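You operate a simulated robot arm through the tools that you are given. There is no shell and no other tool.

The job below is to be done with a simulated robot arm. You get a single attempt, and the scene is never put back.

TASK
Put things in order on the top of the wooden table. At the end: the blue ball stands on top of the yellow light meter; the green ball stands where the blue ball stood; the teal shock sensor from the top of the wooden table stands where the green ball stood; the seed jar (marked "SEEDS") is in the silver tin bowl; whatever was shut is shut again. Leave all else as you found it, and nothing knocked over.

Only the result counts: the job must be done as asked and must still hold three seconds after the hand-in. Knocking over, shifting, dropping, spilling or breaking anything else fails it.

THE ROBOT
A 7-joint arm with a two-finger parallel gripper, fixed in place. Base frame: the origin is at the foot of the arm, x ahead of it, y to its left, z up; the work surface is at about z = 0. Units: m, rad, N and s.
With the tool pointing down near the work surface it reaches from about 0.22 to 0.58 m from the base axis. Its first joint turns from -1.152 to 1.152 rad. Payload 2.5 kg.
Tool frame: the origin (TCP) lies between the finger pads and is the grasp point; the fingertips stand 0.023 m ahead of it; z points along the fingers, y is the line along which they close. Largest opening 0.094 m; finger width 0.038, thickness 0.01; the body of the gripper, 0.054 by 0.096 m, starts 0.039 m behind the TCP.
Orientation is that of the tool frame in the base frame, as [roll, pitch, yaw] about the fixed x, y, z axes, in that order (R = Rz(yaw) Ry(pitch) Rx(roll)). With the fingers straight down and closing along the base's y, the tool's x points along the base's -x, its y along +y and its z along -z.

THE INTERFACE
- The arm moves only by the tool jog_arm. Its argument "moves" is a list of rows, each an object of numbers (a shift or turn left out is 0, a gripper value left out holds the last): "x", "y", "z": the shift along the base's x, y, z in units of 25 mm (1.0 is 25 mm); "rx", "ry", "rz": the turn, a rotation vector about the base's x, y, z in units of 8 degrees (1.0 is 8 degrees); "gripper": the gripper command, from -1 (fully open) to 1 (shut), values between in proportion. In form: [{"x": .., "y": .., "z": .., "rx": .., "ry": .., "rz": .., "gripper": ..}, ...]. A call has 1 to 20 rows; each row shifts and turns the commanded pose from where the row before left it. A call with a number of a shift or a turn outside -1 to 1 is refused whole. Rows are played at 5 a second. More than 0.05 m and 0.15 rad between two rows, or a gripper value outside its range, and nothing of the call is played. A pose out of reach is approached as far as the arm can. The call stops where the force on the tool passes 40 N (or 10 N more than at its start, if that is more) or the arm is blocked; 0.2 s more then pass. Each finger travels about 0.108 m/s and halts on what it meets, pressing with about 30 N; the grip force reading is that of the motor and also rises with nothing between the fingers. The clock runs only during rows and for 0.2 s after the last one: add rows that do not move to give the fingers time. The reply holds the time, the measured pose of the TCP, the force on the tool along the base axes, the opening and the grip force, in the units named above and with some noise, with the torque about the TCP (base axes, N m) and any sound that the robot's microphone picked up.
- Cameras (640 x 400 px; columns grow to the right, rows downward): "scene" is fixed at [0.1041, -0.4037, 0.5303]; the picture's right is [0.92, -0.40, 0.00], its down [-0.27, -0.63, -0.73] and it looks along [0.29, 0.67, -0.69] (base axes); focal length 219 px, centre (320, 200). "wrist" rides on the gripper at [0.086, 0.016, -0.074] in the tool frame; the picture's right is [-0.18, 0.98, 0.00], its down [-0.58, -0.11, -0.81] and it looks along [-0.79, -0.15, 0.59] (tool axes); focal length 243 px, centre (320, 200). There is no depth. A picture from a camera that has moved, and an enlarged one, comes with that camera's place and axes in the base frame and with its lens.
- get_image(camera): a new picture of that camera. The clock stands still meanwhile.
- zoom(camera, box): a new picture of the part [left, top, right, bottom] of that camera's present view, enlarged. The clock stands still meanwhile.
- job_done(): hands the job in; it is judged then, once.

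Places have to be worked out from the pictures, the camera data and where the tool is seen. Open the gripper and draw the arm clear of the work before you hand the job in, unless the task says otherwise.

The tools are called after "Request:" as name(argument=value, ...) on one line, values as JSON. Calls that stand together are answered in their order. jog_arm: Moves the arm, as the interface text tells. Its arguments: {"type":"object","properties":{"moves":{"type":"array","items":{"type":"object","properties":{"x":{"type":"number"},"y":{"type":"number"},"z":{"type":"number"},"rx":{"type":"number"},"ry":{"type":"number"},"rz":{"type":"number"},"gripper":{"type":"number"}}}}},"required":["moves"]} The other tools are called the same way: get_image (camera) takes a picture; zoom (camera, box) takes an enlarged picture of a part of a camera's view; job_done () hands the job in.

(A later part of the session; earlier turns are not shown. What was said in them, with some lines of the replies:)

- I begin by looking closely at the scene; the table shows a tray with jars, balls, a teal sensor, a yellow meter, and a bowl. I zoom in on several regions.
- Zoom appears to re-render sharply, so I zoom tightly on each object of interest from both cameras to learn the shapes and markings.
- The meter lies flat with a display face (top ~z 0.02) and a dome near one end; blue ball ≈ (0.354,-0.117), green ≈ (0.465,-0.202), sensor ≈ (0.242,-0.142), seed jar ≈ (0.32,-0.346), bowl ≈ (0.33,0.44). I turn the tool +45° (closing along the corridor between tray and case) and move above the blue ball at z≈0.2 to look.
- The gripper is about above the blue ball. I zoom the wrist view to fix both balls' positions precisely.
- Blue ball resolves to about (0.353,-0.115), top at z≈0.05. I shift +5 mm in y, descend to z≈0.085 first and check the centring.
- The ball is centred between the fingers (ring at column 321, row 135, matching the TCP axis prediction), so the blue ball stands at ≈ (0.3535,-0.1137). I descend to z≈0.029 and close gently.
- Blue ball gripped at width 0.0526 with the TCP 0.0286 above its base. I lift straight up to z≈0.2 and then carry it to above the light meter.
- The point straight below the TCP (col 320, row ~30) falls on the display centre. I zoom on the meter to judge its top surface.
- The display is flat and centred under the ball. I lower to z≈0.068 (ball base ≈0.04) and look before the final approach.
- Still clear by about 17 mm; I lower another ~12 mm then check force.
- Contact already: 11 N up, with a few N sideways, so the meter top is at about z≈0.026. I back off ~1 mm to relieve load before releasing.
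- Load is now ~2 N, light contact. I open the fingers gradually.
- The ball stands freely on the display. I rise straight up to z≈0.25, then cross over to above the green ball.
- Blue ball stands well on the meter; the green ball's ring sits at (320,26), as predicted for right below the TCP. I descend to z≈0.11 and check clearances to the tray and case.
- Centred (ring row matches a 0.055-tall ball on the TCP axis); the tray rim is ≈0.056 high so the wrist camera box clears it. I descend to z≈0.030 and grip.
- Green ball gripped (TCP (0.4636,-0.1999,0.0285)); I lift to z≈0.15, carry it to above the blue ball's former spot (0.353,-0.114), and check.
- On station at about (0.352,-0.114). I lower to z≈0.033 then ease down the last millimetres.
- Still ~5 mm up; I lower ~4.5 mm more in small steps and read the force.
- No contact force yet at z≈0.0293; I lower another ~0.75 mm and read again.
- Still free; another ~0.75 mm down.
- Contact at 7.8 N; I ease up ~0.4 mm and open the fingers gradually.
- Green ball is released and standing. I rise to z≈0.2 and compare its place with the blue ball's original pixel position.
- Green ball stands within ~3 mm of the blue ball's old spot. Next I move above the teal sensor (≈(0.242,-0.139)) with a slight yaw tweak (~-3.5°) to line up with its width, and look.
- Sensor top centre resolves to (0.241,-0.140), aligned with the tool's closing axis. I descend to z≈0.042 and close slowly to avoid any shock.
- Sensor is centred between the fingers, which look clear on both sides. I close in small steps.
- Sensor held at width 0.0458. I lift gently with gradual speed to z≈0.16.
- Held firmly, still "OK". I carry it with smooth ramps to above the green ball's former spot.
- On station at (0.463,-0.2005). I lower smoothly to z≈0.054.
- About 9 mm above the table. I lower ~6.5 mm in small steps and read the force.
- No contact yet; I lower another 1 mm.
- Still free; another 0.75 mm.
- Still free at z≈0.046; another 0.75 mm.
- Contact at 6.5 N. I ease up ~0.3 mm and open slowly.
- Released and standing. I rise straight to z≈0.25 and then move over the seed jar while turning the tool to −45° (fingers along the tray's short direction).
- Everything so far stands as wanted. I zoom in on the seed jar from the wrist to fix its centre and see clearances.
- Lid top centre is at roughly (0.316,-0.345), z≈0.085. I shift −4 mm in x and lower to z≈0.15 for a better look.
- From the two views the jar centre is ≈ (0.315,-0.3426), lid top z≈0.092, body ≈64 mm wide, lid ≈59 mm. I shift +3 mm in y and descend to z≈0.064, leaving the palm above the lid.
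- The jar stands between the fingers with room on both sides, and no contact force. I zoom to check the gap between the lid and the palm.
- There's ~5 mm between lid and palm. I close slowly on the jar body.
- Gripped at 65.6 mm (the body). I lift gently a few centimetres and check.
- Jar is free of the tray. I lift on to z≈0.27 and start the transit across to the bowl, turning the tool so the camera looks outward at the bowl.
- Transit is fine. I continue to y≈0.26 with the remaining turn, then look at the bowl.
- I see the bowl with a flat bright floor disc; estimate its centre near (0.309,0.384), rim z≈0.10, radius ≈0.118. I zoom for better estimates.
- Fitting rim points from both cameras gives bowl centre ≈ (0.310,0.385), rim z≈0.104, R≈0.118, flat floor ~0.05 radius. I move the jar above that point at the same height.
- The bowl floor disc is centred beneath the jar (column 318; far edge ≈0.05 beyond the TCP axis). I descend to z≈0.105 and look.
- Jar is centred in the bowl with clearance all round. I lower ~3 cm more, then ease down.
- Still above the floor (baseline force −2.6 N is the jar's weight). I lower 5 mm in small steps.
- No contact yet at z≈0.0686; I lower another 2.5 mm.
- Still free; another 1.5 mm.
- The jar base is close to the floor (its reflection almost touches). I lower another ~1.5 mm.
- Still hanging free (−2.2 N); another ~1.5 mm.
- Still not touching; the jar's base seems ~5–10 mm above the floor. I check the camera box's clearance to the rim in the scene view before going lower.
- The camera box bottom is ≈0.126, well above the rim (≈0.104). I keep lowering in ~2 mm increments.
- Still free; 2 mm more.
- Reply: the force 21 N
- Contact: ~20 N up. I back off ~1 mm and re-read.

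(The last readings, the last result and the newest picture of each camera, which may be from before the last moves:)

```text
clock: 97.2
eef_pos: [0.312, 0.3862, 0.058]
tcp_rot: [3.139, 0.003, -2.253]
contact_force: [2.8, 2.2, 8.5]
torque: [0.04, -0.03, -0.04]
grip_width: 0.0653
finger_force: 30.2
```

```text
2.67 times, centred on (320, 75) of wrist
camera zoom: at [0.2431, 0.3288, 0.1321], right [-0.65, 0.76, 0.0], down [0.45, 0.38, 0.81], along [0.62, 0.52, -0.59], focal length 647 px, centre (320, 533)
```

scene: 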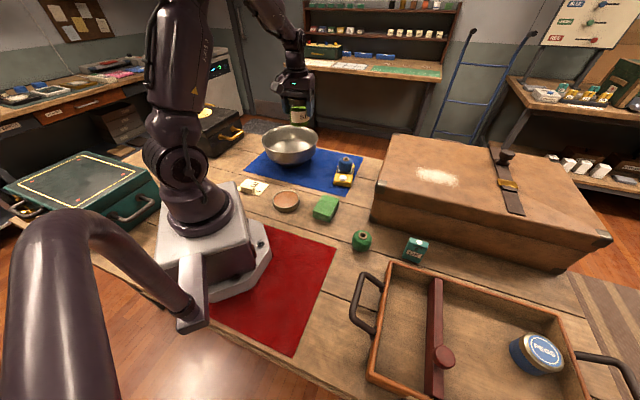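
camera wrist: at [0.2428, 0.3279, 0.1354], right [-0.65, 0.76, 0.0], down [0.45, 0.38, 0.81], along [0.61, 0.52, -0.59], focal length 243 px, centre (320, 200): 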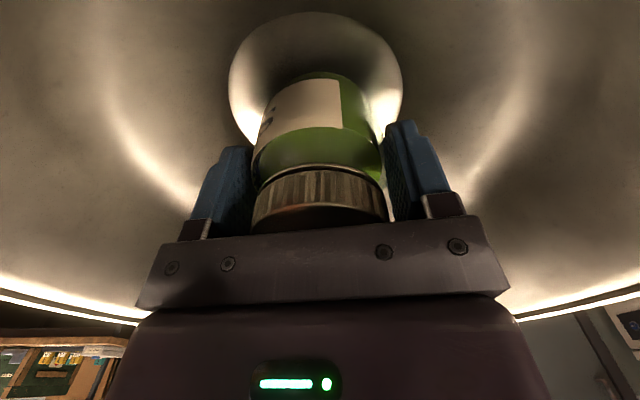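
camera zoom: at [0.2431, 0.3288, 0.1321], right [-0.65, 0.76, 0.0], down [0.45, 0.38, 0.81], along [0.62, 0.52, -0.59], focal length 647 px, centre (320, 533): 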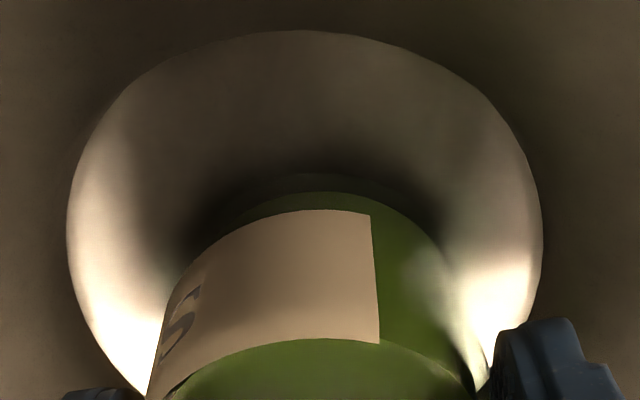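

Jar base sits within the flat floor disc, with ~8 N load left. I ease up ~0.5 mm and open gradually.

Request:
jog_arm(moves=[{"z": 0.018}, {}, {"gripper": -0.36}, {"gripper": -0.39}, {"gripper": -0.42}, {"gripper": -0.47}, {"gripper": -0.55}, {"gripper": -0.7}, {"gripper": -0.85}, {"gripper": -1}, {}, {}])

Request:
get_image(camera="wrist")

Request:
zoom(camera="scene", box=[250, 90, 346, 170])

```text
clock: 99.8
eef_pos: [0.311, 0.3856, 0.0585]
tcp_rot: [3.14, -0.001, -2.253]
contact_force: [-0.2, 0.6, -0.3]
torque: [0.0, 0.01, 0.0]
grip_width: 0.0937
finger_force: 0.0
```

```text
taken
camera wrist: at [0.2431, 0.3286, 0.1325], right [-0.65, 0.76, 0.0], down [0.45, 0.38, 0.81], along [0.61, 0.52, -0.59], focal length 243 px, centre (320, 200)
```

wrist: 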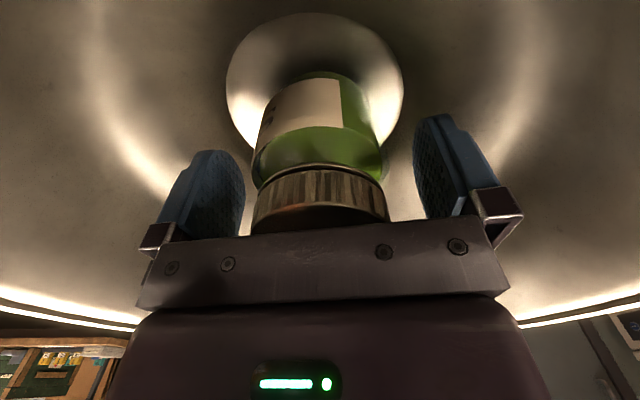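

```text
5.00 times, centred on (298, 130) of scene
camera zoom: at [0.1041, -0.4037, 0.5303], right [0.92, -0.4, 0.0], down [-0.27, -0.63, -0.73], along [0.29, 0.67, -0.69], focal length 1096 px, centre (430, 550)
```

zoom: 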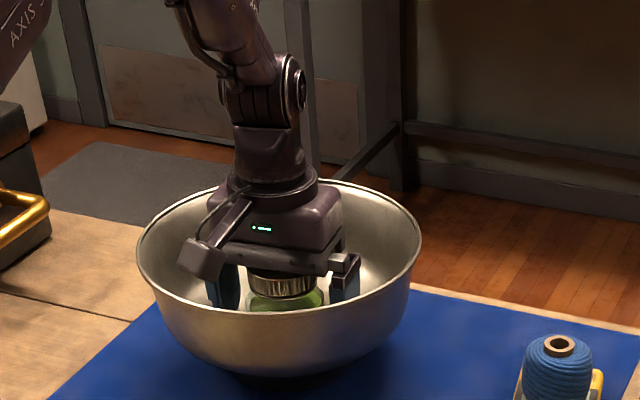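

The jar is released and standing in the bowl. I rise straight up to z≈0.28 and look over the whole scene.

Request:
jog_arm(moves=[{"z": 0.2}, {"z": 0.4}, {"z": 0.8}, {"z": 1}, {"z": 1}, {"z": 1}, {"z": 1}, {"z": 1}, {"z": 1}, {"z": 1}, {"z": 0.6}, {}, {}])

Request:
get_image(camera="scene")

Request:
zoom(camera="scene", box=[240, 110, 368, 190])

Request:
zoom(camera="scene", box=[336, 220, 448, 290])

```text
clock: 102.6
eef_pos: [0.3103, 0.3829, 0.2836]
tcp_rot: [-3.14, 0.0, -2.253]
contact_force: [-0.2, 0.5, 0.3]
torque: [-0.02, 0.05, 0.01]
grip_width: 0.0939
finger_force: 0.2
```

```text
taken
```

scene: 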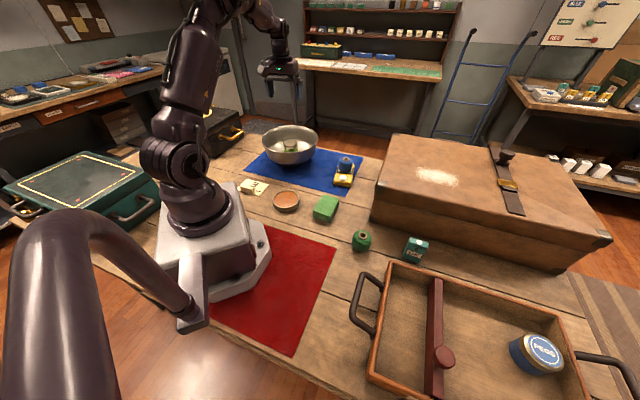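

```text
5.00 times, centred on (304, 150) of scene
camera zoom: at [0.1041, -0.4037, 0.5303], right [0.92, -0.4, 0.0], down [-0.27, -0.63, -0.73], along [0.29, 0.67, -0.69], focal length 1096 px, centre (400, 450)
```

zoom: 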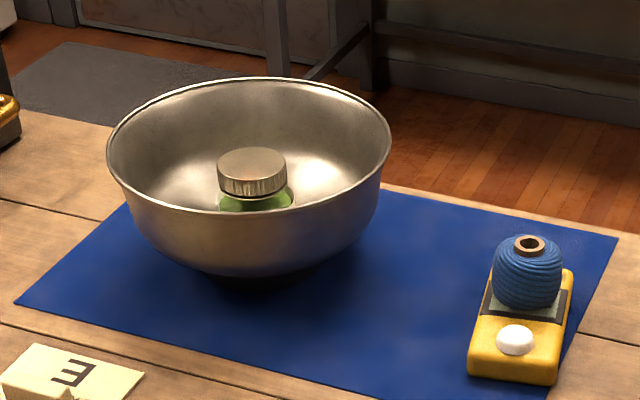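

```text
5.71 times, centred on (392, 255) of scene
camera zoom: at [0.1041, -0.4037, 0.5303], right [0.92, -0.4, 0.0], down [-0.27, -0.63, -0.73], along [0.29, 0.67, -0.69], focal length 1253 px, centre (-91, -114)
```

zoom: 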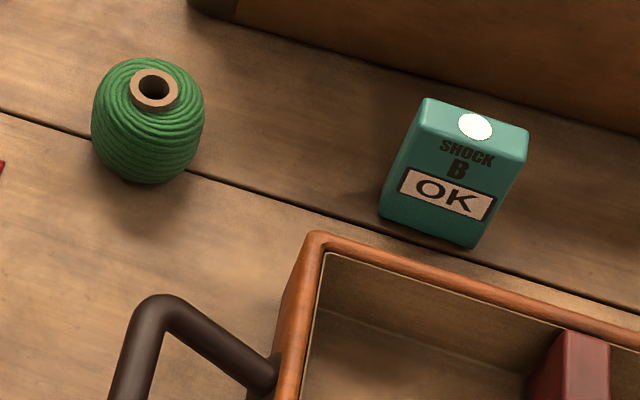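

All targets look right: blue ball on the meter, green ball and sensor in place ("OK"), jar in the bowl, nothing else disturbed. I draw the arm up and away to a clear spot.

Request:
jog_arm(moves=[{"z": 0.5}, {"z": 0.9}, {"z": 0.9}, {"y": -0.5}, {"y": -1}, {"y": -1}, {"y": -1}, {"y": -1}, {"y": -1}, {"y": -1}, {"y": -1}, {"y": -1}, {"y": -1}, {"y": -1}, {"y": -1}, {"y": -0.5}, {}, {}, {}])

Request:
get_image(camera="scene")

Request:
zoom(camera="scene", box=[220, 110, 460, 290])

Request:
zoom(camera="scene", box=[320, 230, 640, 400])

```text
clock: 106.6
eef_pos: [0.3073, 0.0866, 0.3414]
tcp_rot: [3.141, 0.001, -2.254]
contact_force: [-0.1, -0.1, -0.5]
torque: [0.0, -0.04, 0.0]
grip_width: 0.0939
finger_force: 0.0
```

```text
taken
```

scene: 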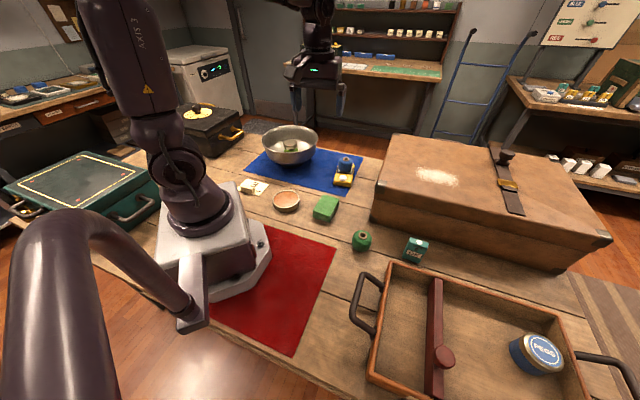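

```text
2.22 times, centred on (340, 200) of scene
camera zoom: at [0.1041, -0.4037, 0.5303], right [0.92, -0.4, 0.0], down [-0.27, -0.63, -0.73], along [0.29, 0.67, -0.69], focal length 487 px, centre (276, 200)
```

zoom: 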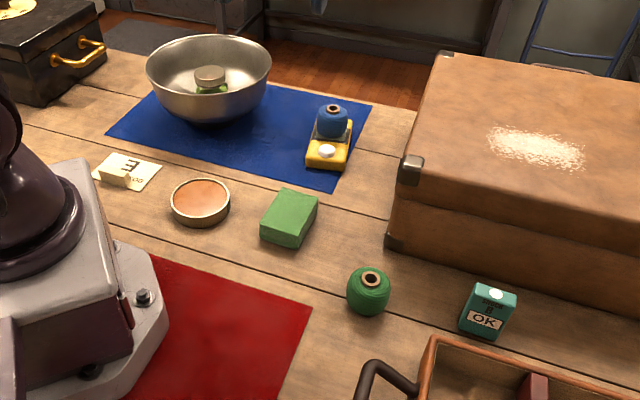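

```text
2.00 times, centred on (480, 315) of scene
camera zoom: at [0.1041, -0.4037, 0.5303], right [0.92, -0.4, 0.0], down [-0.27, -0.63, -0.73], along [0.29, 0.67, -0.69], focal length 439 px, centre (0, -30)
```

zoom: 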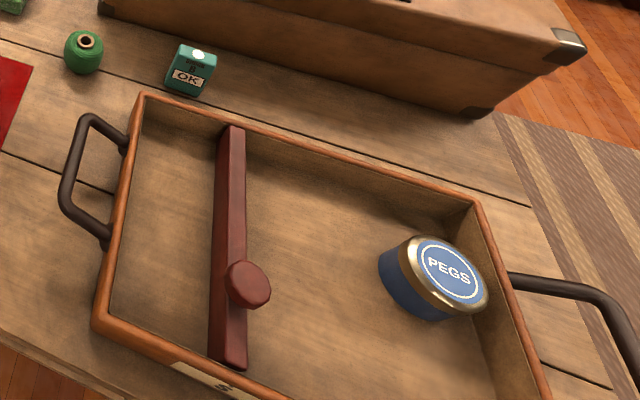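

The final pictures show every item at its goal, everything else unmoved (tray, divider, PEGS tin, case, sponge, coaster, note), and the open gripper clear of the work. I hand the job in.

Request:
job_done()

```text
The job is handed in.
```

The job is done and handed in. These are the final positions, checked in the last pictures:

- **Blue ball:** it stands on top of the yellow light meter, on the flat display area.
- **Green ball:** it stands where the blue ball stood, about 3 mm off the exact spot.
- **Teal shock sensor:** it stands upright where the green ball stood and still reads "OK".
- **Seed jar:** it stands upright in the silver tin bowl with its lid on.

I opened nothing, so nothing needed shutting again. The tray, its divider, the PEGS tin, the case and the other items look unmoved. The arm is drawn clear with the gripper open.
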